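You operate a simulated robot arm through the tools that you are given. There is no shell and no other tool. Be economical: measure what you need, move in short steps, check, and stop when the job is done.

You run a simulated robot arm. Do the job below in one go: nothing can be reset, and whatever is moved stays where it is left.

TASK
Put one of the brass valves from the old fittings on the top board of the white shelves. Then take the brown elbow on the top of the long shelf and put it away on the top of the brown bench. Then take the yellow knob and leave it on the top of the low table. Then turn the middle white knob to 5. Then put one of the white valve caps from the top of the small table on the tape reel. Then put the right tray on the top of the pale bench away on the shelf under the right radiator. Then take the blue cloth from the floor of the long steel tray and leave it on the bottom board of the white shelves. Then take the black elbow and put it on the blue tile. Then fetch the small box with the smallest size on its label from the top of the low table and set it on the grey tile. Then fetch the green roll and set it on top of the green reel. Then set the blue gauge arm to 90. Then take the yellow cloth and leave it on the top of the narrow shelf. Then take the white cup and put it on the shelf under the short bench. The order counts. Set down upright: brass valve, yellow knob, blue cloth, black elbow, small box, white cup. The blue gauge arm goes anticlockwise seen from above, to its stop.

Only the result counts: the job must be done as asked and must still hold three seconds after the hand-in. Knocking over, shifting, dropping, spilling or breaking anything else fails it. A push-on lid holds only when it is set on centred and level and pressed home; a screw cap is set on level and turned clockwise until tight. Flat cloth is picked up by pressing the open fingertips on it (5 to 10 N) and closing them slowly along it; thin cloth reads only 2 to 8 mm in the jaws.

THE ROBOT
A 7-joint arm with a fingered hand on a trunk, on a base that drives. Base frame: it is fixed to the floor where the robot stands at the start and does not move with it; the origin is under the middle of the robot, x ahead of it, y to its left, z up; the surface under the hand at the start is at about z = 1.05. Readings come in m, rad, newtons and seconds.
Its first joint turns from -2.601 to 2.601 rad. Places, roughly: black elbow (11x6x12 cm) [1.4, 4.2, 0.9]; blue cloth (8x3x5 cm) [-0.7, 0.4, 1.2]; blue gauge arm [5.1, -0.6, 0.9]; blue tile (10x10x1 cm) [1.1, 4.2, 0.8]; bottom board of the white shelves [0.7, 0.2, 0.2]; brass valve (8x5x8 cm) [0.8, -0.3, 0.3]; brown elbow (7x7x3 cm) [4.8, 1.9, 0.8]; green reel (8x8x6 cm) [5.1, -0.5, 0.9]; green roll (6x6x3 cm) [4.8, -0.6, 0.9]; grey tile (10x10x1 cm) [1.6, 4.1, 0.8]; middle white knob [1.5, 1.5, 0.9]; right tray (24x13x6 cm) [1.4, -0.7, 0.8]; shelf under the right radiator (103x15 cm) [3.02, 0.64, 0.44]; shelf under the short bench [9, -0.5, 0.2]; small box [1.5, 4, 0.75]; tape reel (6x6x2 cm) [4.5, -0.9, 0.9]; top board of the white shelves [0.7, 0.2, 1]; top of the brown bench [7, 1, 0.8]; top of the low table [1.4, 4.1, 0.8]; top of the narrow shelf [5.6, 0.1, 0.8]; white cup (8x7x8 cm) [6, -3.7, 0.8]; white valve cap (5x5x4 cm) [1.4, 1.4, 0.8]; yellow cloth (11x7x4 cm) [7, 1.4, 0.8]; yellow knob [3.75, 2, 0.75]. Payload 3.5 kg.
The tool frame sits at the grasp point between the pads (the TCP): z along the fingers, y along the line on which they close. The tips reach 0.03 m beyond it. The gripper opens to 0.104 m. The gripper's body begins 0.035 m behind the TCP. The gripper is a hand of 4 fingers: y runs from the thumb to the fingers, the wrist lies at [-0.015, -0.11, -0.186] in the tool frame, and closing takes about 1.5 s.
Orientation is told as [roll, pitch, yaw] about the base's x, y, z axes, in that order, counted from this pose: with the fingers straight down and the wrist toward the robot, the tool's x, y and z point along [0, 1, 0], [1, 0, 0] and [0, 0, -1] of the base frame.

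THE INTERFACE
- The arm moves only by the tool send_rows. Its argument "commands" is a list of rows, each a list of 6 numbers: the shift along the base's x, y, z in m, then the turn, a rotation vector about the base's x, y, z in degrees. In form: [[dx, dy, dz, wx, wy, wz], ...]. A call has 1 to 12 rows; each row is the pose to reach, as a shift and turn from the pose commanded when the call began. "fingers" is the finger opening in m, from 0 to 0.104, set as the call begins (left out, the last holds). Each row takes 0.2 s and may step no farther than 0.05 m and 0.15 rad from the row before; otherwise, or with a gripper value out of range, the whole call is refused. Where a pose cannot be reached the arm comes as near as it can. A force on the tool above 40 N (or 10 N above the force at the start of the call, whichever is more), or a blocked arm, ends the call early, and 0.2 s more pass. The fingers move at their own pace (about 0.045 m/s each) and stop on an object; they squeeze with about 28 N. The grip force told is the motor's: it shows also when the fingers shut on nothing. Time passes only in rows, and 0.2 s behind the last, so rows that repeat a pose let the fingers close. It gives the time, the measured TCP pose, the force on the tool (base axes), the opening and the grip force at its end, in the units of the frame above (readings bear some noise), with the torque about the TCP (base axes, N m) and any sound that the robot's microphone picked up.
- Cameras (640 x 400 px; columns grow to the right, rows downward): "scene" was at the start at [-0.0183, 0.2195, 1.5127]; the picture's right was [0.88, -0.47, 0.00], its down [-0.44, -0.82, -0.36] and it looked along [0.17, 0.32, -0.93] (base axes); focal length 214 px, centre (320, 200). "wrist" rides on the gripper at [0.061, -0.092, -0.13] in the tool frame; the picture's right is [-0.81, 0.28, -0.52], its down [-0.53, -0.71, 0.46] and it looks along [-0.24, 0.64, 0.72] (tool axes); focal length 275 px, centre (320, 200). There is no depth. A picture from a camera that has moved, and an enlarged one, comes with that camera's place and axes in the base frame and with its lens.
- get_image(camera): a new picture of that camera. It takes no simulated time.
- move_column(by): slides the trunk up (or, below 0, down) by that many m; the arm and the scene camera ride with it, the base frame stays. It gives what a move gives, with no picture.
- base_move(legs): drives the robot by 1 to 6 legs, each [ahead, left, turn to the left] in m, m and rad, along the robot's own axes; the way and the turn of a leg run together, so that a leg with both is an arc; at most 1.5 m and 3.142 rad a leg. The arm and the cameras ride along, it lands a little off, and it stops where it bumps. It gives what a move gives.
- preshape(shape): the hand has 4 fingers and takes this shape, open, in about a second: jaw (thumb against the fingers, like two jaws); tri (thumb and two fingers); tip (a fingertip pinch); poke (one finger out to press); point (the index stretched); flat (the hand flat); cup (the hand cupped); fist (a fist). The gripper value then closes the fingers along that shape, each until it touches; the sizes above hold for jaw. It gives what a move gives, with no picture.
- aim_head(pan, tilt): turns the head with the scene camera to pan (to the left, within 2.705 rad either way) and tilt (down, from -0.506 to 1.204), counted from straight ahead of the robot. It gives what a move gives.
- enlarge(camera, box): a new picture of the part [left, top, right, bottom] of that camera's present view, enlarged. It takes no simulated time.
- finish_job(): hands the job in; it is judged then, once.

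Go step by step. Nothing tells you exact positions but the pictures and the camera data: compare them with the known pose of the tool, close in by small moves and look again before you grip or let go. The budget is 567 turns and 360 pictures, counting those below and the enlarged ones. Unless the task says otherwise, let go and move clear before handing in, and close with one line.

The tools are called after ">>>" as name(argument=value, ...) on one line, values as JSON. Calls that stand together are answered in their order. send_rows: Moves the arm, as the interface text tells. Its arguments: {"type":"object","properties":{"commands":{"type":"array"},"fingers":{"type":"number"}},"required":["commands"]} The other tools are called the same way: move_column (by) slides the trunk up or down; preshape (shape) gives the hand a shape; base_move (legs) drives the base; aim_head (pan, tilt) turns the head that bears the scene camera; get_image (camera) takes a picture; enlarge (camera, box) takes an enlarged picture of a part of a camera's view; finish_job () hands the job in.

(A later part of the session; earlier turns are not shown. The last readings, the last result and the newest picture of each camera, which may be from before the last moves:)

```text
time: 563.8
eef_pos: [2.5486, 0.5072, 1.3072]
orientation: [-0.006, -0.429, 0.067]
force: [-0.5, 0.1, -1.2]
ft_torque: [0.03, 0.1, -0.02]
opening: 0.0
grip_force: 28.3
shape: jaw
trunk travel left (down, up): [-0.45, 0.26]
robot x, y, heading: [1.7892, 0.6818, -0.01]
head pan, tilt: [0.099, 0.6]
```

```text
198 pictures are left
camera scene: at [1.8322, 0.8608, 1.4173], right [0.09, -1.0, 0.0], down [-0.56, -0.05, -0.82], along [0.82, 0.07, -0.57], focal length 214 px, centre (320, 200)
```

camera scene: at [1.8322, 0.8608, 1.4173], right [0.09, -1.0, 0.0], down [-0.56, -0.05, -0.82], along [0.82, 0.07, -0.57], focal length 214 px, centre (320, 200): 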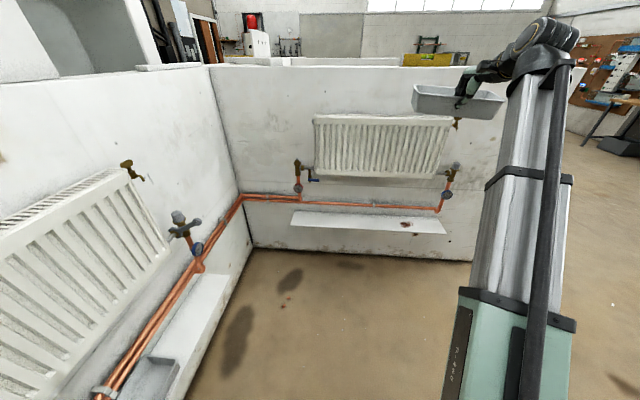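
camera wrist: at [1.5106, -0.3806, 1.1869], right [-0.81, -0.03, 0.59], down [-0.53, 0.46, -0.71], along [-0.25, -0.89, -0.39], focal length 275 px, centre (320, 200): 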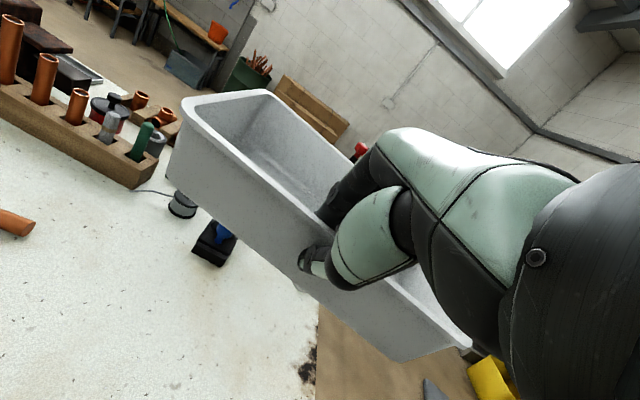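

>>> send_rows(commands=[[0, 0.04, -0.02, 0, 0, -2], [0, 0.08, -0.04, 0, 0, -3.8], [-0.01, 0.12, -0.06, 0, 0, -3.8], [-0.02, 0.143, -0.08, 0, 0, -3.8]])

>>> move_column(by=-0.4)

>>> send_rows(commands=[[0, 0, -0.045, 0, 0, 0], [0, 0, -0.09, 0, 0, 0], [0, 0, -0.135, 0, 0, 0], [0, 0, -0.18, 0, 0, 0], [0, 0, -0.22, 0, 0, 0]])

>>> get_image(camera="scene")

>>> get_image(camera="wrist")

```text
time: 564.8
eef_pos: [2.5294, 0.6497, 1.2256]
orientation: [-0.006, -0.43, 0.002]
force: [-0.3, 0.2, -1.1]
ft_torque: [0.02, 0.13, 0.03]
opening: 0.0001
grip_force: 28.3
shape: jaw
trunk travel left (down, up): [-0.45, 0.26]
robot x, y, heading: [1.786, 0.6846, -0.01]
head pan, tilt: [0.099, 0.6]
```

```text
time: 568.7
eef_pos: [2.5292, 0.6498, 0.8264]
orientation: [-0.005, -0.428, 0.002]
force: [0.1, 0.3, -1.3]
ft_torque: [0.04, 0.11, 0.01]
opening: 0.0
grip_force: 28.0
shape: jaw
trunk travel left (down, up): [-0.05, 0.66]
robot x, y, heading: [1.7874, 0.6847, -0.009]
head pan, tilt: [0.099, 0.6]
```

```text
time: 569.9
eef_pos: [2.5277, 0.651, 0.6066]
orientation: [-0.005, -0.432, 0.003]
force: [0.5, 0.3, -1.9]
ft_torque: [0.03, 0.14, 0.01]
opening: 0.0
grip_force: 28.3
shape: jaw
trunk travel left (down, up): [-0.05, 0.66]
robot x, y, heading: [1.7882, 0.6828, -0.01]
head pan, tilt: [0.099, 0.6]
```

```text
197 pictures are left
camera scene: at [1.832, 0.8609, 1.0174], right [0.09, -1.0, 0.0], down [-0.56, -0.05, -0.83], along [0.82, 0.07, -0.56], focal length 214 px, centre (320, 200)
```

scene: 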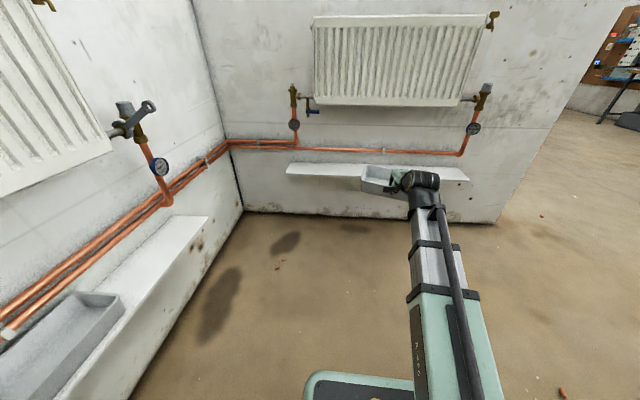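

```text
196 pictures are left
camera wrist: at [2.3908, 0.7116, 0.6863], right [0.03, -0.81, 0.59], down [-0.46, -0.54, -0.71], along [0.89, -0.25, -0.39], focal length 275 px, centre (320, 200)
```

wrist: 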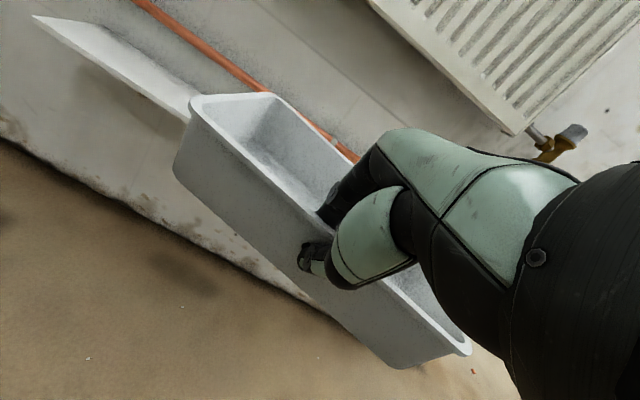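

>>> base_move(legs=[[0.28, 0.0, 0.01]])

>>> send_rows(commands=[[0, 0, -0.03, 0, 0, 0], [0, 0, -0.06, 0, 0, 0]])

>>> aim_head(pan=-0.2, tilt=0.6)

>>> get_image(camera="scene")

>>> get_image(camera="wrist")

```text
time: 571.8
eef_pos: [2.8077, 0.659, 0.6065]
orientation: [-0.006, -0.43, 0.016]
force: [0.6, 0.2, -1.7]
ft_torque: [0.01, 0.11, 0.0]
opening: 0.0001
grip_force: 28.8
shape: jaw
trunk travel left (down, up): [-0.05, 0.66]
robot x, y, heading: [2.067, 0.6835, 0.002]
head pan, tilt: [0.099, 0.6]
```

```text
time: 572.4
eef_pos: [2.8083, 0.6591, 0.5449]
orientation: [-0.005, -0.428, 0.016]
force: [0.0, -0.1, -1.0]
ft_torque: [0.03, 0.1, 0.01]
opening: 0.0
grip_force: 27.9
shape: jaw
trunk travel left (down, up): [-0.05, 0.66]
robot x, y, heading: [2.0695, 0.6817, 0.0]
head pan, tilt: [0.099, 0.6]
```

```text
time: 573.2
eef_pos: [2.8101, 0.6575, 0.5446]
orientation: [-0.005, -0.429, 0.016]
force: [0.3, -0.1, -1.6]
ft_torque: [0.02, 0.12, 0.0]
opening: 0.0
grip_force: 27.9
shape: jaw
trunk travel left (down, up): [-0.05, 0.66]
robot x, y, heading: [2.0629, 0.6846, 0.004]
head pan, tilt: [-0.201, 0.6]
```

```text
195 pictures are left
camera scene: at [2.1092, 0.8339, 1.0173], right [-0.2, -0.98, 0.0], down [-0.55, 0.11, -0.83], along [0.81, -0.16, -0.56], focal length 214 px, centre (320, 200)
```

scene: 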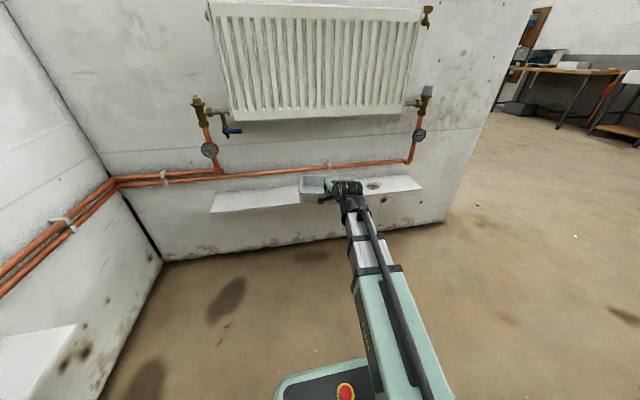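

```text
194 pictures are left
camera wrist: at [2.6718, 0.7173, 0.6255], right [0.05, -0.81, 0.59], down [-0.45, -0.54, -0.71], along [0.89, -0.23, -0.39], focal length 275 px, centre (320, 200)
```

wrist: 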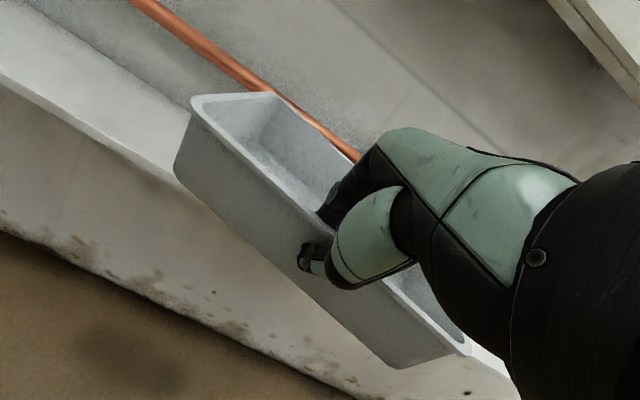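

>>> enlarge(camera="scene", box=[270, 140, 370, 230])

```text
4.44 times, centred on (320, 185) of scene
camera zoom: at [2.1092, 0.8339, 1.0173], right [-0.2, -0.98, 0.0], down [-0.55, 0.11, -0.83], along [0.81, -0.16, -0.56], focal length 953 px, centre (320, 267)
```

zoom: 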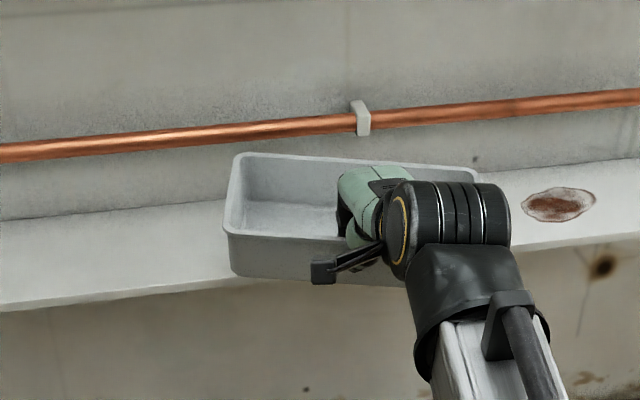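

>>> send_rows(commands=[[0, 0, -0.03, 0, 2, 0], [0, -0.002, -0.058, 0, 4, 0], [0.04, -0.004, -0.058, 0, 4, 0], [0.08, -0.006, -0.058, 0, 4, 0], [0.12, -0.008, -0.058, 0, 4, 0]])

>>> enlarge(camera="scene", box=[270, 140, 370, 230])

>>> get_image(camera="wrist")

```text
time: 574.4
eef_pos: [2.9288, 0.6522, 0.4922]
orientation: [-0.006, -0.369, 0.012]
force: [-2.5, -2.5, 25.2]
ft_torque: [-0.04, -0.14, 0.0]
opening: 0.0
grip_force: 28.0
shape: jaw
trunk travel left (down, up): [-0.05, 0.66]
robot x, y, heading: [2.0693, 0.6823, -0.0]
head pan, tilt: [-0.201, 0.6]
```

```text
4.44 times, centred on (320, 185) of scene
camera zoom: at [2.1072, 0.8339, 1.0179], right [-0.2, -0.98, 0.0], down [-0.55, 0.11, -0.83], along [0.81, -0.16, -0.56], focal length 953 px, centre (320, 267)
```

zoom: 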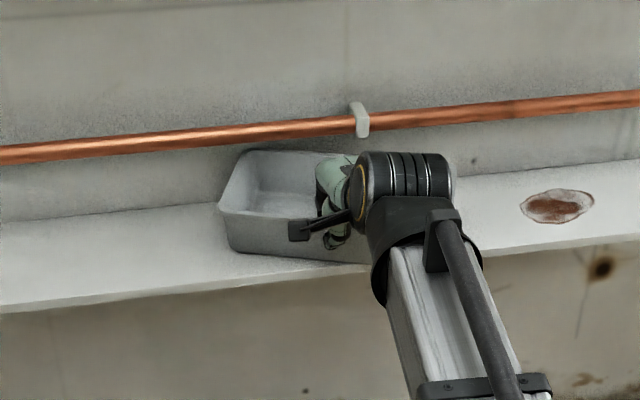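

```text
191 pictures are left
camera wrist: at [2.7972, 0.7118, 0.5809], right [0.08, -0.81, 0.58], down [-0.49, -0.54, -0.68], along [0.87, -0.23, -0.44], focal length 275 px, centre (320, 200)
```

wrist: 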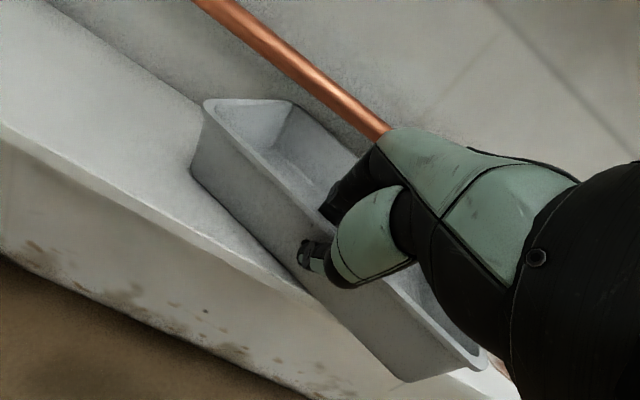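

>>> send_rows(commands=[[-0.03, 0, 0.015, 0, 0, 0], [-0.06, 0, 0.02, 0, 0, 7], [-0.06, 0, 0.02, 0, 0, 14], [-0.06, 0, 0.02, 0, 0, 20]])

>>> enlarge(camera="scene", box=[250, 140, 390, 250])

>>> get_image(camera="wrist")

```text
time: 575.4
eef_pos: [2.869, 0.6512, 0.5081]
orientation: [-0.005, -0.361, 0.367]
force: [-0.1, 0.0, -1.9]
ft_torque: [0.01, 0.13, 0.03]
opening: 0.0001
grip_force: 27.8
shape: jaw
trunk travel left (down, up): [-0.05, 0.66]
robot x, y, heading: [2.0692, 0.6815, 0.005]
head pan, tilt: [-0.201, 0.6]
```

```text
3.64 times, centred on (320, 195) of scene
camera zoom: at [2.1092, 0.8339, 1.0173], right [-0.2, -0.98, 0.0], down [-0.55, 0.11, -0.83], along [0.81, -0.16, -0.56], focal length 780 px, centre (320, 218)
```

zoom: 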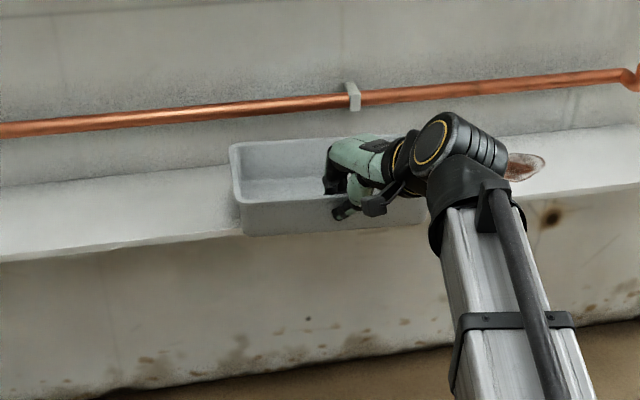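

```text
189 pictures are left
camera wrist: at [2.7244, 0.6616, 0.5977], right [0.36, -0.73, 0.58], down [-0.28, -0.68, -0.68], along [0.89, 0.08, -0.45], focal length 275 px, centre (320, 200)
```

wrist: 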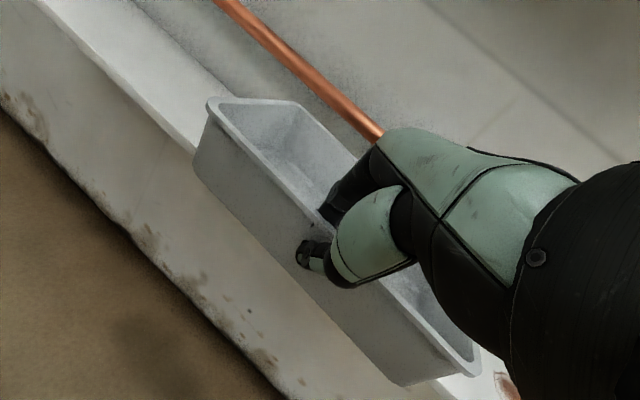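

>>> send_rows(commands=[[0.03, 0, 0.0, 0, 0, 4], [0.06, 0, 0.0, 0, 0, 4], [0.085, 0, 0.0, 0, 0, 4]])

>>> enlarge(camera="scene", box=[250, 140, 390, 250])

>>> get_image(camera="wrist")

```text
time: 576.2
eef_pos: [2.9552, 0.6523, 0.5094]
orientation: [-0.003, -0.361, 0.433]
force: [-0.3, 0.2, -1.7]
ft_torque: [-0.03, 0.12, -0.03]
opening: 0.0
grip_force: 28.6
shape: jaw
trunk travel left (down, up): [-0.05, 0.66]
robot x, y, heading: [2.0706, 0.6803, 0.002]
head pan, tilt: [-0.201, 0.6]
```

```text
3.64 times, centred on (320, 195) of scene
camera zoom: at [2.1092, 0.8339, 1.0173], right [-0.2, -0.98, 0.0], down [-0.55, 0.11, -0.83], along [0.81, -0.16, -0.56], focal length 780 px, centre (320, 218)
```

zoom: 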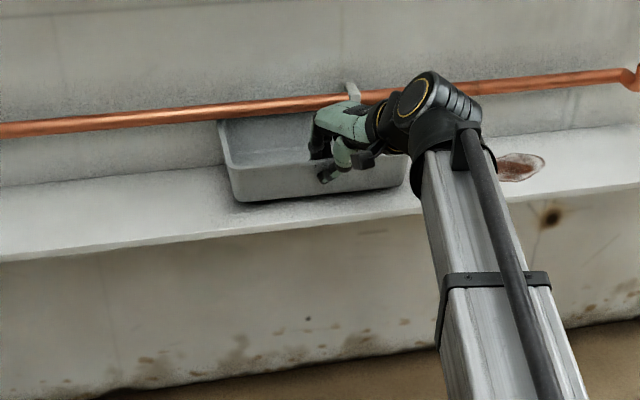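

```text
187 pictures are left
camera wrist: at [2.811, 0.6518, 0.5974], right [0.41, -0.7, 0.58], down [-0.24, -0.7, -0.68], along [0.88, 0.14, -0.45], focal length 275 px, centre (320, 200)
```

wrist: 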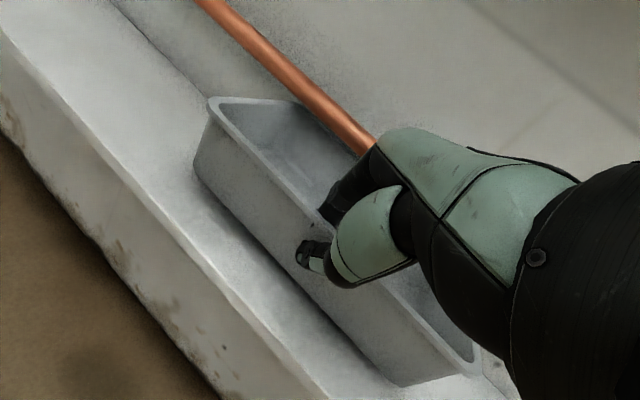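

>>> send_rows(commands=[[-0.008, 0, -0.006, 0, 0, 0], [-0.008, 0, -0.012, 0, 0, 0], [-0.008, 0, -0.017, 0, 0, 0], [-0.008, 0, -0.021, 0, 0, 0]])

>>> enlarge(camera="scene", box=[250, 140, 390, 250])

>>> get_image(camera="wrist")

```text
time: 577.2
eef_pos: [2.9458, 0.6524, 0.4928]
orientation: [-0.005, -0.367, 0.433]
force: [-0.4, -1.6, 27.5]
ft_torque: [0.06, -0.19, 0.08]
opening: 0.0
grip_force: 27.8
shape: jaw
trunk travel left (down, up): [-0.05, 0.66]
robot x, y, heading: [2.0644, 0.6803, 0.001]
head pan, tilt: [-0.201, 0.6]
```

```text
3.64 times, centred on (320, 195) of scene
camera zoom: at [2.1071, 0.8339, 1.018], right [-0.2, -0.98, 0.0], down [-0.55, 0.11, -0.83], along [0.81, -0.16, -0.56], focal length 780 px, centre (320, 218)
```

zoom: 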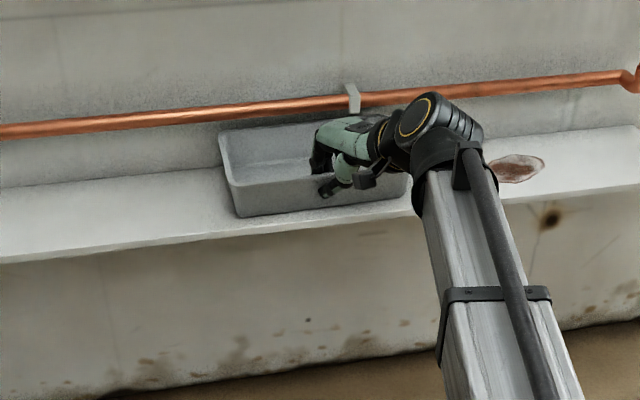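

```text
185 pictures are left
camera wrist: at [2.8008, 0.6519, 0.5812], right [0.4, -0.7, 0.59], down [-0.23, -0.7, -0.68], along [0.89, 0.14, -0.44], focal length 275 px, centre (320, 200)
```

wrist: 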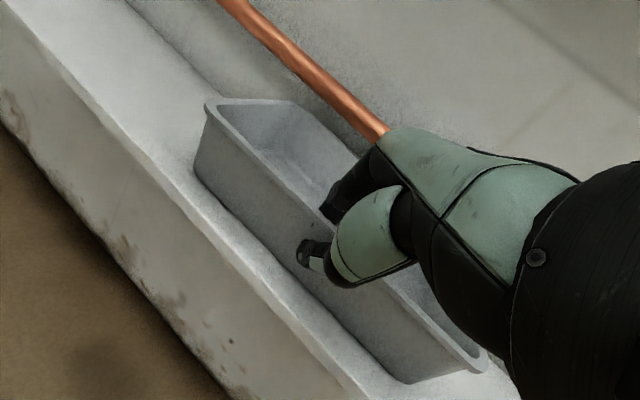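

>>> send_rows(commands=[[0, 0, 0.003, 0, 0, 0], [0, 0, 0.003, 0, 0, 0], [0, 0, 0.003, 0, 0, 0], [0, 0, 0.003, 0, 0, 0]], fingers=0.04)

>>> get_image(camera="wrist")

```text
time: 578.2
eef_pos: [2.9448, 0.6515, 0.4908]
orientation: [-0.004, -0.358, 0.433]
force: [0.1, 0.2, -0.7]
ft_torque: [0.02, 0.03, 0.02]
opening: 0.0397
grip_force: 0.2
shape: jaw
trunk travel left (down, up): [-0.05, 0.66]
robot x, y, heading: [2.0694, 0.6817, 0.004]
head pan, tilt: [-0.201, 0.6]
```

```text
184 pictures are left
camera wrist: at [2.8015, 0.6519, 0.5801], right [0.41, -0.7, 0.58], down [-0.24, -0.7, -0.68], along [0.88, 0.14, -0.45], focal length 275 px, centre (320, 200)
```

wrist: 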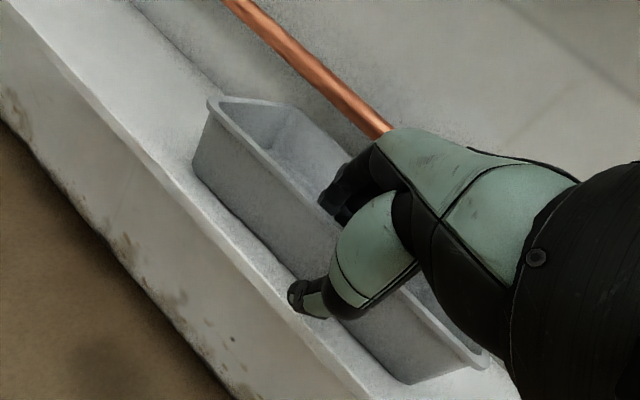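

>>> send_rows(commands=[[-0.008, -0.004, 0.022, 0, 0, 0], [-0.02, -0.008, 0.055, 0, 0, 0], [-0.035, -0.012, 0.09, 0, 0, 0], [-0.07, -0.015, 0.12, 0, 0, 0], [-0.11, -0.015, 0.14, 0, 0, 0], [-0.15, -0.015, 0.16, 0, 0, 0], [-0.19, -0.015, 0.17, 0, 0, 0]])

>>> get_image(camera="wrist")

>>> enlarge(camera="scene", box=[230, 130, 410, 250])

```text
time: 579.8
eef_pos: [2.754, 0.6374, 0.6609]
orientation: [-0.004, -0.359, 0.435]
force: [0.0, -0.5, 0.9]
ft_torque: [-0.02, 0.05, 0.01]
opening: 0.0397
grip_force: 0.0
shape: jaw
trunk travel left (down, up): [-0.05, 0.66]
robot x, y, heading: [2.0712, 0.6819, 0.003]
head pan, tilt: [-0.201, 0.6]
```

```text
183 pictures are left
camera wrist: at [2.6107, 0.6377, 0.7502], right [0.41, -0.7, 0.58], down [-0.24, -0.7, -0.68], along [0.88, 0.14, -0.45], focal length 275 px, centre (320, 200)
```

wrist: 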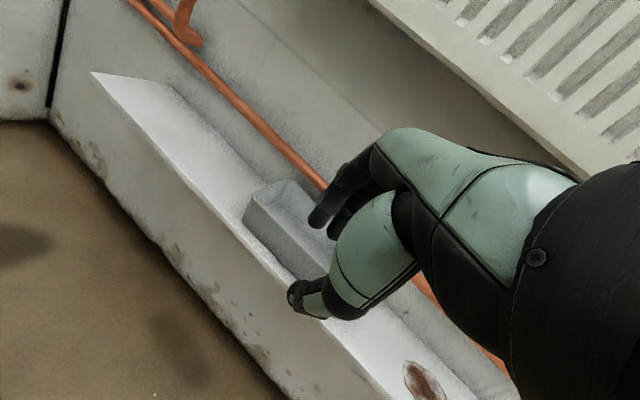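

```text
3.33 times, centred on (320, 190) of scene
camera zoom: at [2.1093, 0.8339, 1.0173], right [-0.2, -0.98, 0.0], down [-0.55, 0.11, -0.82], along [0.81, -0.16, -0.57], focal length 715 px, centre (320, 233)
```

zoom: 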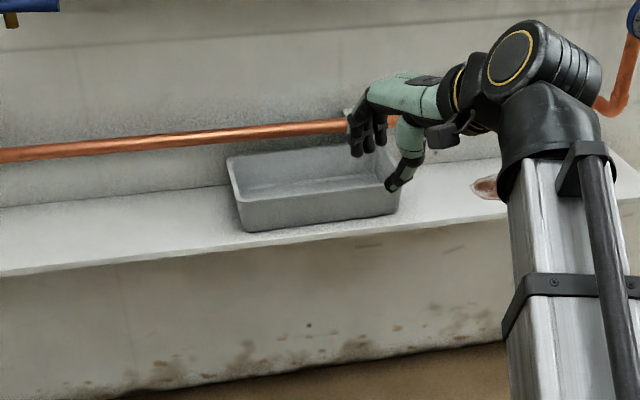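

>>> send_rows(commands=[[-0.02, 0, 0.02, -2.9, 6.2, 0], [-0.04, 0, 0.04, -5.8, 12.4, 0], [-0.06, 0, 0.06, -8.7, 18.7, 0]], fingers=0.1)

>>> send_rows(commands=[[0, 0.0, 0.02, 0, 0, -7], [0, 0, 0.04, 0, 0, -14], [0, 0, 0.06, 0, 0, -21], [0, 0, 0.08, 0, 0, -25]])

>>> base_move(legs=[[-0.1, 0, 0]])

>>> move_column(by=0.4)

>>> base_move(legs=[[0.5, -0.9, 0], [0.02, -1.35, 0], [-0.05, -0.32, 0], [-1.35, 0, 0], [-0.45, 0, 0]])

```text
time: 580.6
eef_pos: [2.6972, 0.637, 0.7205]
orientation: [-0.005, 0.001, 0.434]
force: [-0.2, 0.0, -1.0]
ft_torque: [0.02, 0.01, 0.03]
opening: 0.0997
grip_force: 0.0
shape: jaw
trunk travel left (down, up): [-0.05, 0.66]
robot x, y, heading: [2.0693, 0.6828, 0.002]
head pan, tilt: [-0.201, 0.6]
```

```text
time: 581.6
eef_pos: [2.6945, 0.6357, 0.8017]
orientation: [-0.004, 0.0, -0.005]
force: [-0.1, 0.0, 0.6]
ft_torque: [-0.01, -0.01, -0.02]
opening: 0.0996
grip_force: 0.0
shape: jaw
trunk travel left (down, up): [-0.05, 0.66]
robot x, y, heading: [2.0676, 0.6808, 0.001]
head pan, tilt: [-0.201, 0.6]
```

```text
time: 582.8
eef_pos: [2.5934, 0.6386, 0.8021]
orientation: [-0.005, -0.001, 0.001]
force: [-0.1, -0.1, 0.2]
ft_torque: [0.03, 0.01, 0.03]
opening: 0.0996
grip_force: 0.1
shape: jaw
trunk travel left (down, up): [-0.05, 0.66]
robot x, y, heading: [1.966, 0.6833, 0.005]
head pan, tilt: [-0.201, 0.6]
```

```text
time: 586.6
eef_pos: [2.5943, 0.6374, 1.2014]
orientation: [-0.005, 0.0, 0.0]
force: [0.3, 0.8, 0.2]
ft_torque: [0.04, -0.03, 0.0]
opening: 0.0998
grip_force: 0.0
shape: jaw
trunk travel left (down, up): [-0.45, 0.26]
robot x, y, heading: [1.9658, 0.6805, 0.005]
head pan, tilt: [-0.201, 0.6]
```

```text
time: 591.1
eef_pos: [3.0376, -0.1597, 1.2002]
orientation: [-0.001, 0.013, -0.001]
force: [-25.3, -2.7, -1.1]
ft_torque: [0.04, -0.2, -0.55]
opening: 0.0933
grip_force: 0.2
shape: jaw
trunk travel left (down, up): [-0.45, 0.26]
robot x, y, heading: [2.419, -0.1214, 0.001]
head pan, tilt: [-0.201, 0.6]
stopped in leg 1: the force on the tool passed its limit at 47 N (the readings are from after the stop); the commanded pose is now the measured one
```

>>> base_move(legs=[[-0.12, 0, 0]])

>>> move_column(by=0.2)

>>> base_move(legs=[[0.08, -0.6, 0], [0.08, -0.9, 0], [0, -0.3, 0], [-1.35, 0, 0], [-0.4, 0, 0]])

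```text
time: 592.3
eef_pos: [2.9222, -0.1587, 1.1986]
orientation: [-0.003, 0.009, 0.003]
force: [0.4, 0.5, 0.1]
ft_torque: [0.01, 0.03, 0.0]
opening: 0.0997
grip_force: 0.1
shape: jaw
trunk travel left (down, up): [-0.45, 0.26]
robot x, y, heading: [2.2984, -0.1134, 0.004]
head pan, tilt: [-0.201, 0.6]
```

```text
time: 594.5
eef_pos: [2.9241, -0.1577, 1.3991]
orientation: [-0.001, 0.011, 0.002]
force: [0.5, 1.0, -0.3]
ft_torque: [0.0, 0.0, 0.06]
opening: 0.0999
grip_force: 0.2
shape: jaw
trunk travel left (down, up): [-0.65, 0.06]
robot x, y, heading: [2.302, -0.1132, 0.001]
head pan, tilt: [-0.201, 0.6]
```

```text
time: 595.9
eef_pos: [2.9378, -0.2645, 1.3993]
orientation: [-0.003, 0.012, -0.028]
force: [0.6, -0.1, -0.2]
ft_torque: [-0.05, 0.04, 0.02]
opening: 0.0997
grip_force: 0.0
shape: jaw
trunk travel left (down, up): [-0.65, 0.06]
robot x, y, heading: [2.3152, -0.203, -0.025]
head pan, tilt: [-0.201, 0.6]
stopped in leg 1: the robot was blocked; the commanded pose is now the measured one
```

>>> base_move(legs=[[0.0, 0.12, 0.02], [0.22, 0, 0]])

>>> aim_head(pan=-1.8, tilt=0.9)

>>> get_image(camera="scene")

```text
time: 598.4
eef_pos: [3.1639, -0.1371, 1.3981]
orientation: [-0.001, 0.01, -0.012]
force: [0.0, -0.5, 0.1]
ft_torque: [0.0, 0.05, 0.0]
opening: 0.0996
grip_force: 0.1
shape: jaw
trunk travel left (down, up): [-0.65, 0.06]
robot x, y, heading: [2.5415, -0.0859, -0.015]
head pan, tilt: [-0.201, 0.6]
```

```text
time: 600.1
eef_pos: [3.163, -0.1377, 1.3993]
orientation: [-0.003, 0.011, -0.016]
force: [-0.8, -0.7, 0.1]
ft_torque: [0.02, 0.02, 0.01]
opening: 0.0997
grip_force: 0.1
shape: jaw
trunk travel left (down, up): [-0.65, 0.06]
robot x, y, heading: [2.5434, -0.0854, -0.014]
head pan, tilt: [-1.799, 0.901]
```

```text
181 pictures are left
camera scene: at [2.4816, 0.0121, 1.5926], right [-0.97, 0.24, 0.0], down [0.19, 0.76, -0.62], along [-0.15, -0.6, -0.78], focal length 214 px, centre (320, 200)
```

scene: 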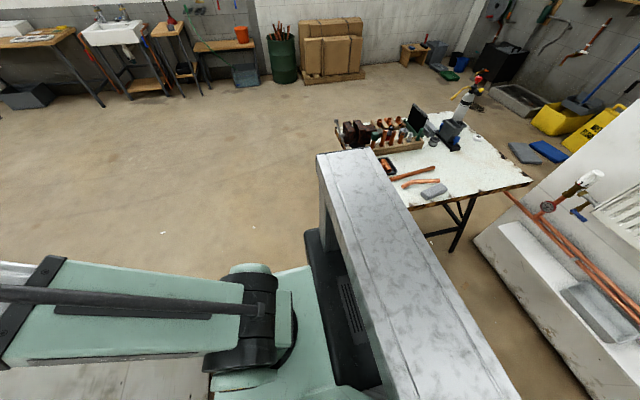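

>>> base_move(legs=[[0.05, -0.8, 0.015], [0, -0.95, 0]])

>>> base_move(legs=[[-1.35, 0, 0], [-0.5, 0.05, 0]])

```text
time: 609.0
eef_pos: [3.2159, -1.8922, 1.3973]
orientation: [-0.003, 0.012, 0.011]
force: [0.3, 0.0, 0.9]
ft_torque: [0.02, 0.02, -0.02]
opening: 0.0999
grip_force: 0.1
shape: jaw
trunk travel left (down, up): [-0.65, 0.06]
robot x, y, heading: [2.5926, -1.8538, 0.012]
head pan, tilt: [-1.799, 0.901]
```

```text
time: 618.3
eef_pos: [1.3687, -1.8729, 1.3988]
orientation: [-0.004, 0.009, 0.024]
force: [0.7, 0.0, 0.2]
ft_torque: [-0.03, 0.01, -0.01]
opening: 0.1001
grip_force: 0.0
shape: jaw
trunk travel left (down, up): [-0.65, 0.06]
robot x, y, heading: [0.7455, -1.8467, 0.02]
head pan, tilt: [-1.799, 0.901]
```

>>> base_move(legs=[[0.03, 0.37, -0.02], [-0.6, 0.75, 0], [-0.05, 0.9, 0]])

>>> aim_head(pan=2.4, tilt=0.5)

>>> get_image(camera="scene")

```text
time: 629.6
eef_pos: [0.7226, 0.1298, 1.399]
orientation: [-0.004, 0.011, 0.015]
force: [-0.3, 0.0, 0.2]
ft_torque: [-0.02, 0.0, -0.02]
opening: 0.0997
grip_force: 0.1
shape: jaw
trunk travel left (down, up): [-0.65, 0.06]
robot x, y, heading: [0.1032, 0.1596, 0.019]
head pan, tilt: [-1.799, 0.901]
```

```text
time: 633.0
eef_pos: [0.7213, 0.1292, 1.3988]
orientation: [-0.003, 0.01, 0.015]
force: [0.6, 0.1, 0.3]
ft_torque: [-0.02, -0.01, 0.02]
opening: 0.1
grip_force: 0.1
shape: jaw
trunk travel left (down, up): [-0.65, 0.06]
robot x, y, heading: [0.0993, 0.1668, 0.013]
head pan, tilt: [2.4, 0.499]
```

```text
180 pictures are left
camera scene: at [-0.0156, 0.394, 1.6264], right [0.66, 0.75, 0.0], down [0.36, -0.32, -0.88], along [-0.66, 0.58, -0.48], focal length 214 px, centre (320, 200)
```

scene: 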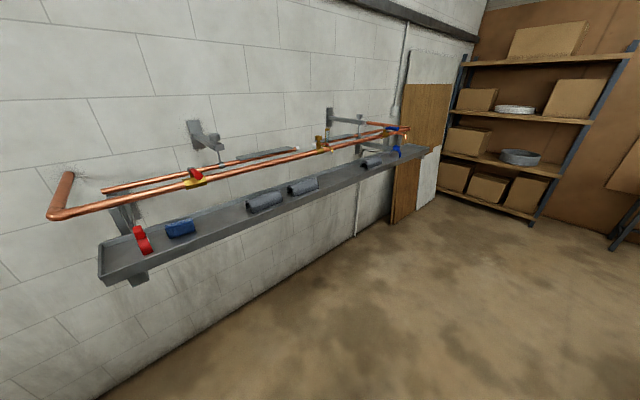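

>>> base_move(legs=[[0, 0, 3.12], [0, -0.25, 0]])

>>> aim_head(pan=0.0, tilt=0.5)

>>> get_image(camera="scene")

>>> get_image(camera="wrist")

```text
time: 642.0
eef_pos: [-0.4878, 0.5318, 1.3993]
orientation: [-0.002, 0.012, 3.031]
force: [-0.6, -0.4, 0.2]
ft_torque: [0.03, 0.01, 0.01]
opening: 0.1
grip_force: 0.0
shape: jaw
trunk travel left (down, up): [-0.65, 0.06]
robot x, y, heading: [0.1266, 0.4196, 3.036]
head pan, tilt: [2.4, 0.499]
```

```text
time: 644.2
eef_pos: [-0.4876, 0.5309, 1.3985]
orientation: [-0.004, 0.011, 3.03]
force: [0.3, -0.6, 0.2]
ft_torque: [-0.01, 0.01, 0.02]
opening: 0.0998
grip_force: 0.0
shape: jaw
trunk travel left (down, up): [-0.65, 0.06]
robot x, y, heading: [0.1267, 0.4208, 3.035]
head pan, tilt: [0.0, 0.499]
```

```text
179 pictures are left
camera scene: at [0.063, 0.2546, 1.6264], right [0.11, 0.99, 0.0], down [0.48, -0.05, -0.88], along [-0.87, 0.09, -0.48], focal length 214 px, centre (320, 200)
```

scene: 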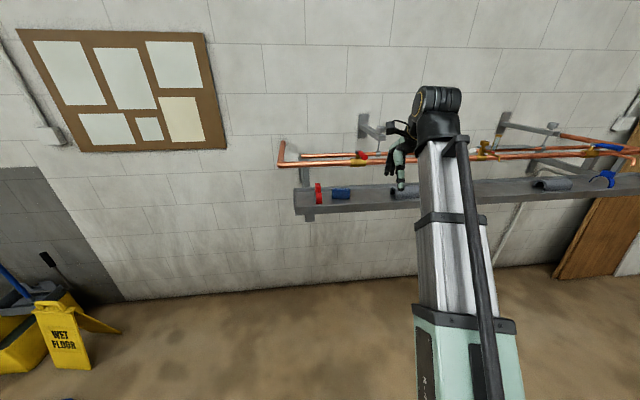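

```text
178 pictures are left
camera wrist: at [-0.4025, 0.4594, 1.5298], right [-0.19, 0.83, 0.52], down [0.77, 0.45, -0.45], along [-0.61, 0.31, -0.73], focal length 275 px, centre (320, 200)
```

wrist: 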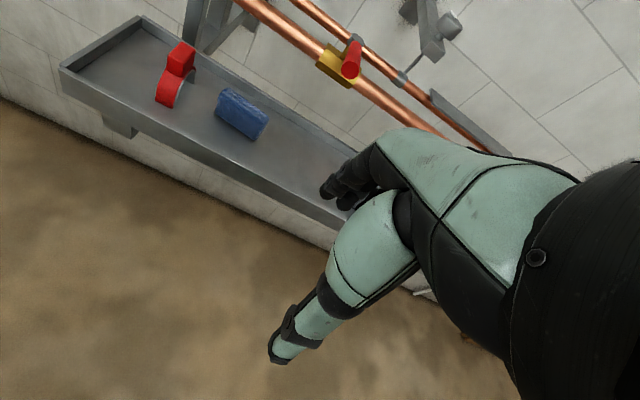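

>>> send_rows(commands=[[-0.045, -0.017, 0, 0, 0, -2], [-0.09, -0.034, 0, 0, 0, -4], [-0.135, -0.051, 0, 0, 0, -6], [-0.18, -0.068, 0, 0, 0, -8], [-0.22, -0.085, 0, 0, 0, -9], [-0.26, -0.1, 0, 0, 0, -9]], fingers=0.08)

>>> get_image(camera="wrist")

>>> get_image(camera="scene")

```text
time: 645.6
eef_pos: [-0.7484, 0.4326, 1.3974]
orientation: [-0.003, 0.011, 2.873]
force: [-0.2, 0.3, -0.5]
ft_torque: [0.0, 0.01, -0.02]
opening: 0.0801
grip_force: 0.2
shape: jaw
trunk travel left (down, up): [-0.65, 0.06]
robot x, y, heading: [0.1287, 0.4191, 3.031]
head pan, tilt: [0.0, 0.499]
```

```text
177 pictures are left
camera wrist: at [-0.6763, 0.3486, 1.5286], right [-0.06, 0.85, 0.52], down [0.83, 0.32, -0.45], along [-0.55, 0.41, -0.73], focal length 275 px, centre (320, 200)
```

wrist: 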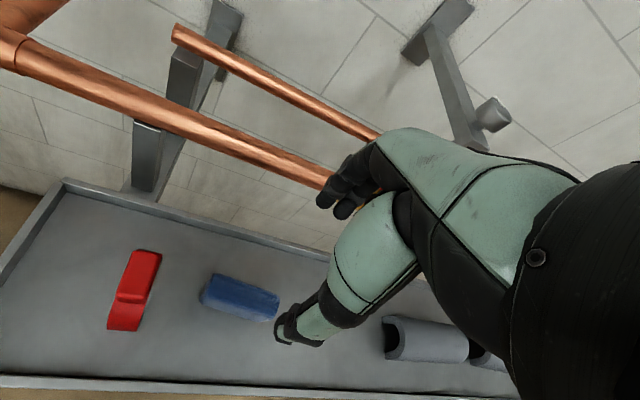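

```text
176 pictures are left
camera scene: at [0.0622, 0.2545, 1.6264], right [0.11, 0.99, 0.0], down [0.48, -0.05, -0.88], along [-0.87, 0.1, -0.48], focal length 214 px, centre (320, 200)
```

scene: 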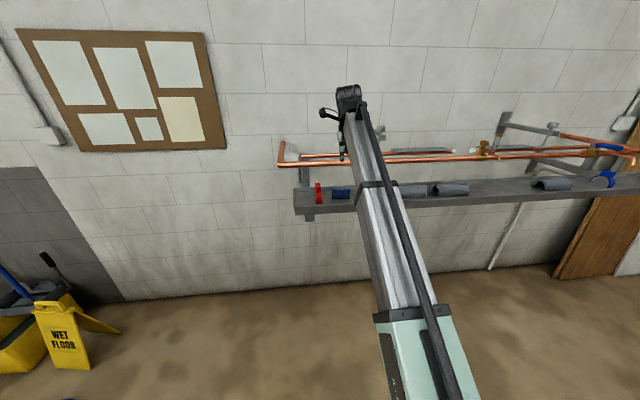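

>>> send_rows(commands=[[0, 0, -0.045, 0, 0, 0], [0, 0, -0.09, 0, 0, 0], [0, 0, -0.13, 0, 0, 0]])

>>> get_image(camera="wrist")

>>> enlarge(camera="scene", box=[290, 120, 400, 220])

```text
time: 646.4
eef_pos: [-0.7487, 0.4318, 1.2666]
orientation: [-0.001, 0.009, 2.872]
force: [0.5, -0.3, 0.2]
ft_torque: [-0.02, 0.02, -0.02]
opening: 0.0802
grip_force: 0.1
shape: jaw
trunk travel left (down, up): [-0.65, 0.06]
robot x, y, heading: [0.1263, 0.4141, 3.034]
head pan, tilt: [0.0, 0.499]
```

```text
175 pictures are left
camera wrist: at [-0.6754, 0.3486, 1.3974], right [-0.06, 0.85, 0.52], down [0.83, 0.32, -0.45], along [-0.55, 0.41, -0.73], focal length 275 px, centre (320, 200)
```

wrist: 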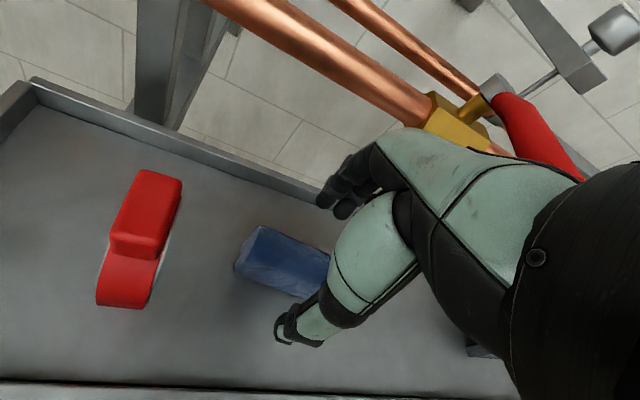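

```text
4.00 times, centred on (345, 170) of scene
camera zoom: at [0.0628, 0.2547, 1.6265], right [0.11, 0.99, 0.0], down [0.48, -0.05, -0.88], along [-0.87, 0.1, -0.48], focal length 858 px, centre (220, 320)
```

zoom: 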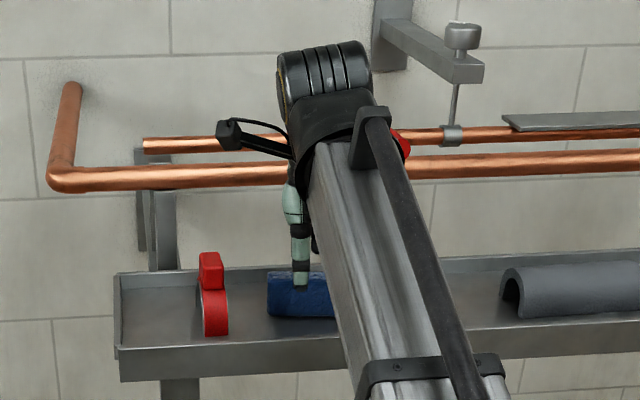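

>>> send_rows(commands=[[0, 0, -0.02, 0, 0, 0], [0, 0, -0.035, 0, 0, 0], [0, 0, -0.045, 0, 0, 0]])

>>> get_image(camera="wrist")

```text
time: 647.2
eef_pos: [-0.7475, 0.4313, 1.2214]
orientation: [-0.003, 0.011, 2.872]
force: [-0.1, 0.1, -0.7]
ft_torque: [0.03, 0.02, 0.02]
opening: 0.0805
grip_force: 0.1
shape: jaw
trunk travel left (down, up): [-0.65, 0.06]
robot x, y, heading: [0.1279, 0.4195, 3.039]
head pan, tilt: [0.0, 0.499]
```

```text
173 pictures are left
camera wrist: at [-0.6745, 0.3477, 1.3534], right [-0.06, 0.85, 0.52], down [0.83, 0.33, -0.45], along [-0.55, 0.41, -0.73], focal length 275 px, centre (320, 200)
```

wrist: 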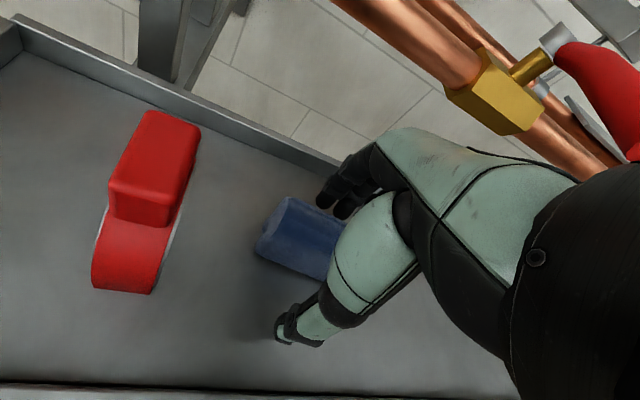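

>>> send_rows(commands=[[0, 0, -0.005, 0, 0, 0], [0, 0, -0.005, 0, 0, 0], [0, 0, -0.005, 0, 0, 0], [0, 0, -0.005, 0, 0, 0], [0, 0, -0.005, 0, 0, 0], [0, 0, -0.005, 0, 0, 0]], fingers=0.0)

>>> send_rows(commands=[[0, 0, 0.02, 0, 0, 0], [0.0, 0, 0.06, 0, 0, 0], [0.03, 0, 0.1, 0, 0, 0], [0.06, 0, 0.14, 0, 0, 0], [0.1, 0, 0.17, 0, 0, 0], [0.14, 0.0, 0.19, 0, 0, 0], [0.18, 0.0, 0.2, 0, 0, 0]])

>>> get_image(camera="wrist")

```text
time: 648.6
eef_pos: [-0.7474, 0.4304, 1.2174]
orientation: [-0.003, 0.009, 2.873]
force: [0.3, 0.4, -0.3]
ft_torque: [-0.03, 0.01, -0.01]
opening: 0.0225
grip_force: 27.9
shape: jaw
trunk travel left (down, up): [-0.65, 0.06]
robot x, y, heading: [0.127, 0.4176, 3.027]
head pan, tilt: [0.0, 0.499]
```

```text
time: 650.2
eef_pos: [-0.5646, 0.4316, 1.4213]
orientation: [-0.004, 0.01, 2.877]
force: [0.0, -0.3, -1.1]
ft_torque: [-0.02, 0.05, 0.0]
opening: 0.0222
grip_force: 28.3
shape: jaw
trunk travel left (down, up): [-0.65, 0.06]
robot x, y, heading: [0.1282, 0.4194, 3.032]
head pan, tilt: [0.0, 0.499]
```

```text
172 pictures are left
camera wrist: at [-0.4914, 0.3476, 1.552], right [-0.06, 0.85, 0.52], down [0.83, 0.33, -0.45], along [-0.55, 0.41, -0.73], focal length 275 px, centre (320, 200)
```

wrist: 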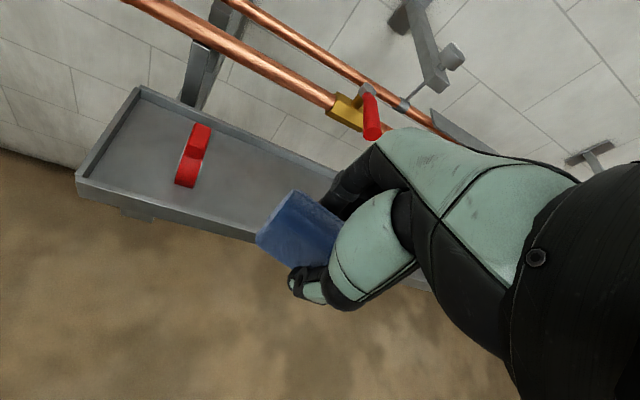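

>>> base_move(legs=[[0, 0, 3.09], [0.0, -0.15, 0.13]])

>>> aim_head(pan=0.0, tilt=0.7)

>>> get_image(camera="scene")

```text
time: 658.9
eef_pos: [0.8087, 0.3477, 1.4202]
orientation: [-0.002, 0.01, -0.132]
force: [0.3, -1.0, 0.0]
ft_torque: [-0.02, -0.03, 0.01]
opening: 0.022
grip_force: 27.6
shape: jaw
trunk travel left (down, up): [-0.65, 0.06]
robot x, y, heading: [0.1222, 0.2628, 0.025]
head pan, tilt: [0.0, 0.499]
```

```text
time: 659.6
eef_pos: [0.8079, 0.3484, 1.4202]
orientation: [-0.004, 0.011, -0.134]
force: [-0.6, -0.6, -0.7]
ft_torque: [0.01, 0.01, -0.04]
opening: 0.0217
grip_force: 27.4
shape: jaw
trunk travel left (down, up): [-0.65, 0.06]
robot x, y, heading: [0.1209, 0.2678, 0.027]
head pan, tilt: [0.0, 0.7]
```

```text
171 pictures are left
camera scene: at [0.1566, 0.4389, 1.6088], right [0.03, -1.0, 0.0], down [-0.64, -0.02, -0.77], along [0.77, 0.02, -0.64], focal length 214 px, centre (320, 200)
```

scene: 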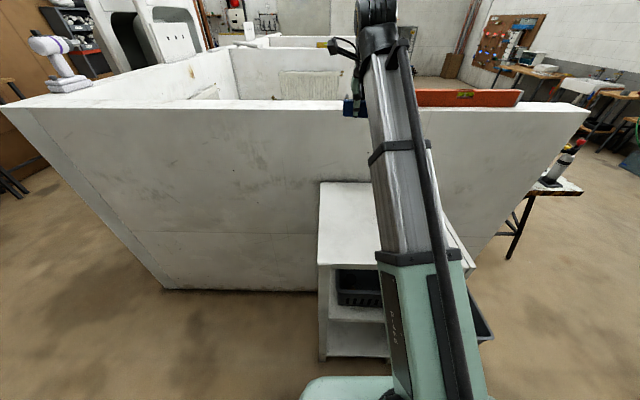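

>>> base_move(legs=[[-0.24, 0.0, -0.027]])

>>> send_rows(commands=[[-0.02, -0.035, -0.02, 0, 0, 2.5], [-0.04, -0.07, -0.04, 0, 0, 5], [-0.06, -0.105, -0.06, 0, 0, 7.5], [-0.08, -0.14, -0.08, 0, 0, 7.5]])

>>> move_column(by=-0.1)

>>> get_image(camera="scene")

```text
time: 661.4
eef_pos: [0.569, 0.3274, 1.4203]
orientation: [-0.003, 0.009, -0.16]
force: [-0.6, -0.6, -0.6]
ft_torque: [0.01, -0.04, 0.03]
opening: 0.022
grip_force: 28.1
shape: jaw
trunk travel left (down, up): [-0.65, 0.06]
robot x, y, heading: [-0.1187, 0.2643, 0.002]
head pan, tilt: [0.0, 0.7]
```

```text
time: 662.4
eef_pos: [0.4914, 0.184, 1.3406]
orientation: [-0.003, 0.01, -0.025]
force: [1.2, 0.8, -0.6]
ft_torque: [0.02, 0.02, -0.05]
opening: 0.0217
grip_force: 28.1
shape: jaw
trunk travel left (down, up): [-0.65, 0.06]
robot x, y, heading: [-0.1168, 0.2636, 0.005]
head pan, tilt: [0.0, 0.7]
```

```text
time: 663.7
eef_pos: [0.4913, 0.1837, 1.2398]
orientation: [-0.005, 0.011, -0.027]
force: [-0.5, -0.1, -0.6]
ft_torque: [0.0, -0.02, -0.02]
opening: 0.0219
grip_force: 27.6
shape: jaw
trunk travel left (down, up): [-0.55, 0.16]
robot x, y, heading: [-0.116, 0.2625, -0.002]
head pan, tilt: [0.0, 0.7]
```

```text
170 pictures are left
camera scene: at [-0.0777, 0.4346, 1.5088], right [0.0, -1.0, 0.0], down [-0.64, 0.0, -0.76], along [0.76, 0.0, -0.64], focal length 214 px, centre (320, 200)
```

scene: 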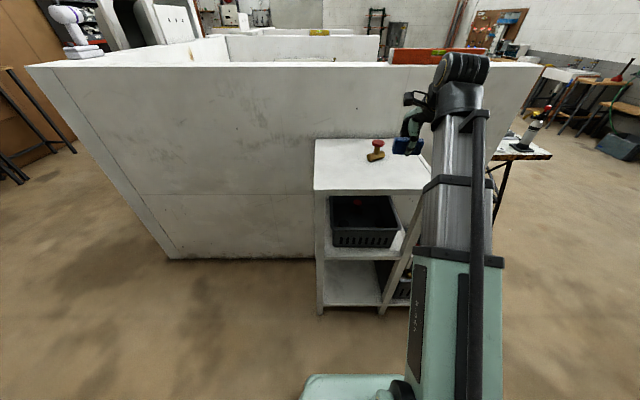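

>>> send_rows(commands=[[-0.02, 0.01, 0, 0, 0, 0.7], [-0.035, 0.016, 0, 0, 0, 1.5]])

>>> move_column(by=-0.4)

>>> get_image(camera="wrist")

>>> get_image(camera="scene")

```text
time: 664.3
eef_pos: [0.4559, 0.2014, 1.2411]
orientation: [-0.001, 0.01, -0.002]
force: [0.7, -0.1, -0.6]
ft_torque: [-0.01, -0.03, 0.0]
opening: 0.0219
grip_force: 28.0
shape: jaw
trunk travel left (down, up): [-0.55, 0.16]
robot x, y, heading: [-0.1191, 0.2698, 0.0]
head pan, tilt: [0.0, 0.7]
```

```text
time: 668.2
eef_pos: [0.4551, 0.1997, 0.8416]
orientation: [-0.003, 0.009, -0.002]
force: [-0.1, 0.1, -0.7]
ft_torque: [-0.01, -0.05, 0.0]
opening: 0.022
grip_force: 28.4
shape: jaw
trunk travel left (down, up): [-0.15, 0.56]
robot x, y, heading: [-0.1166, 0.257, -0.005]
head pan, tilt: [0.0, 0.7]
```

```text
169 pictures are left
camera wrist: at [0.3673, 0.2618, 0.9724], right [0.28, -0.81, 0.52], down [-0.72, -0.53, -0.45], along [0.64, -0.25, -0.73], focal length 275 px, centre (320, 200)
```

wrist: 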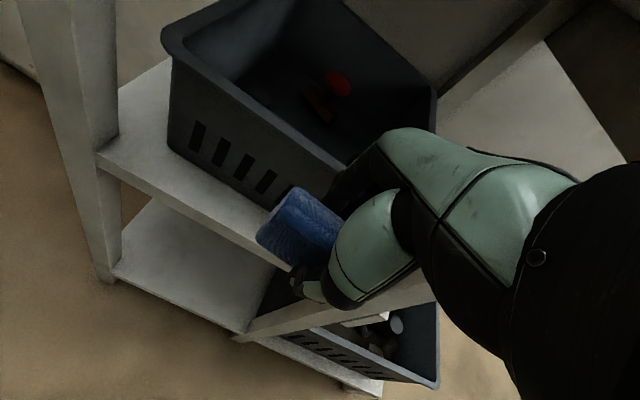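

```text
168 pictures are left
camera scene: at [-0.0777, 0.4346, 1.1087], right [0.0, -1.0, 0.0], down [-0.64, 0.0, -0.76], along [0.76, 0.0, -0.64], focal length 214 px, centre (320, 200)
```

scene: 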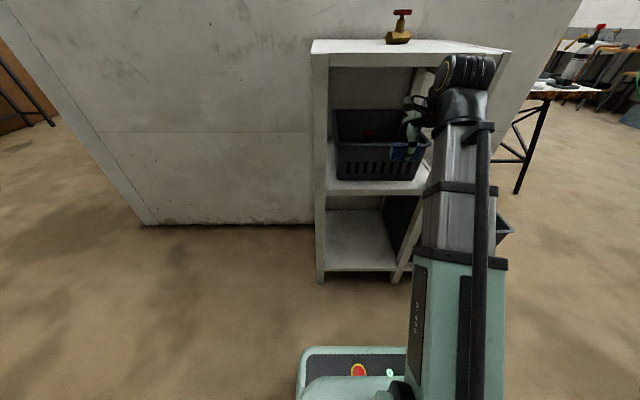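

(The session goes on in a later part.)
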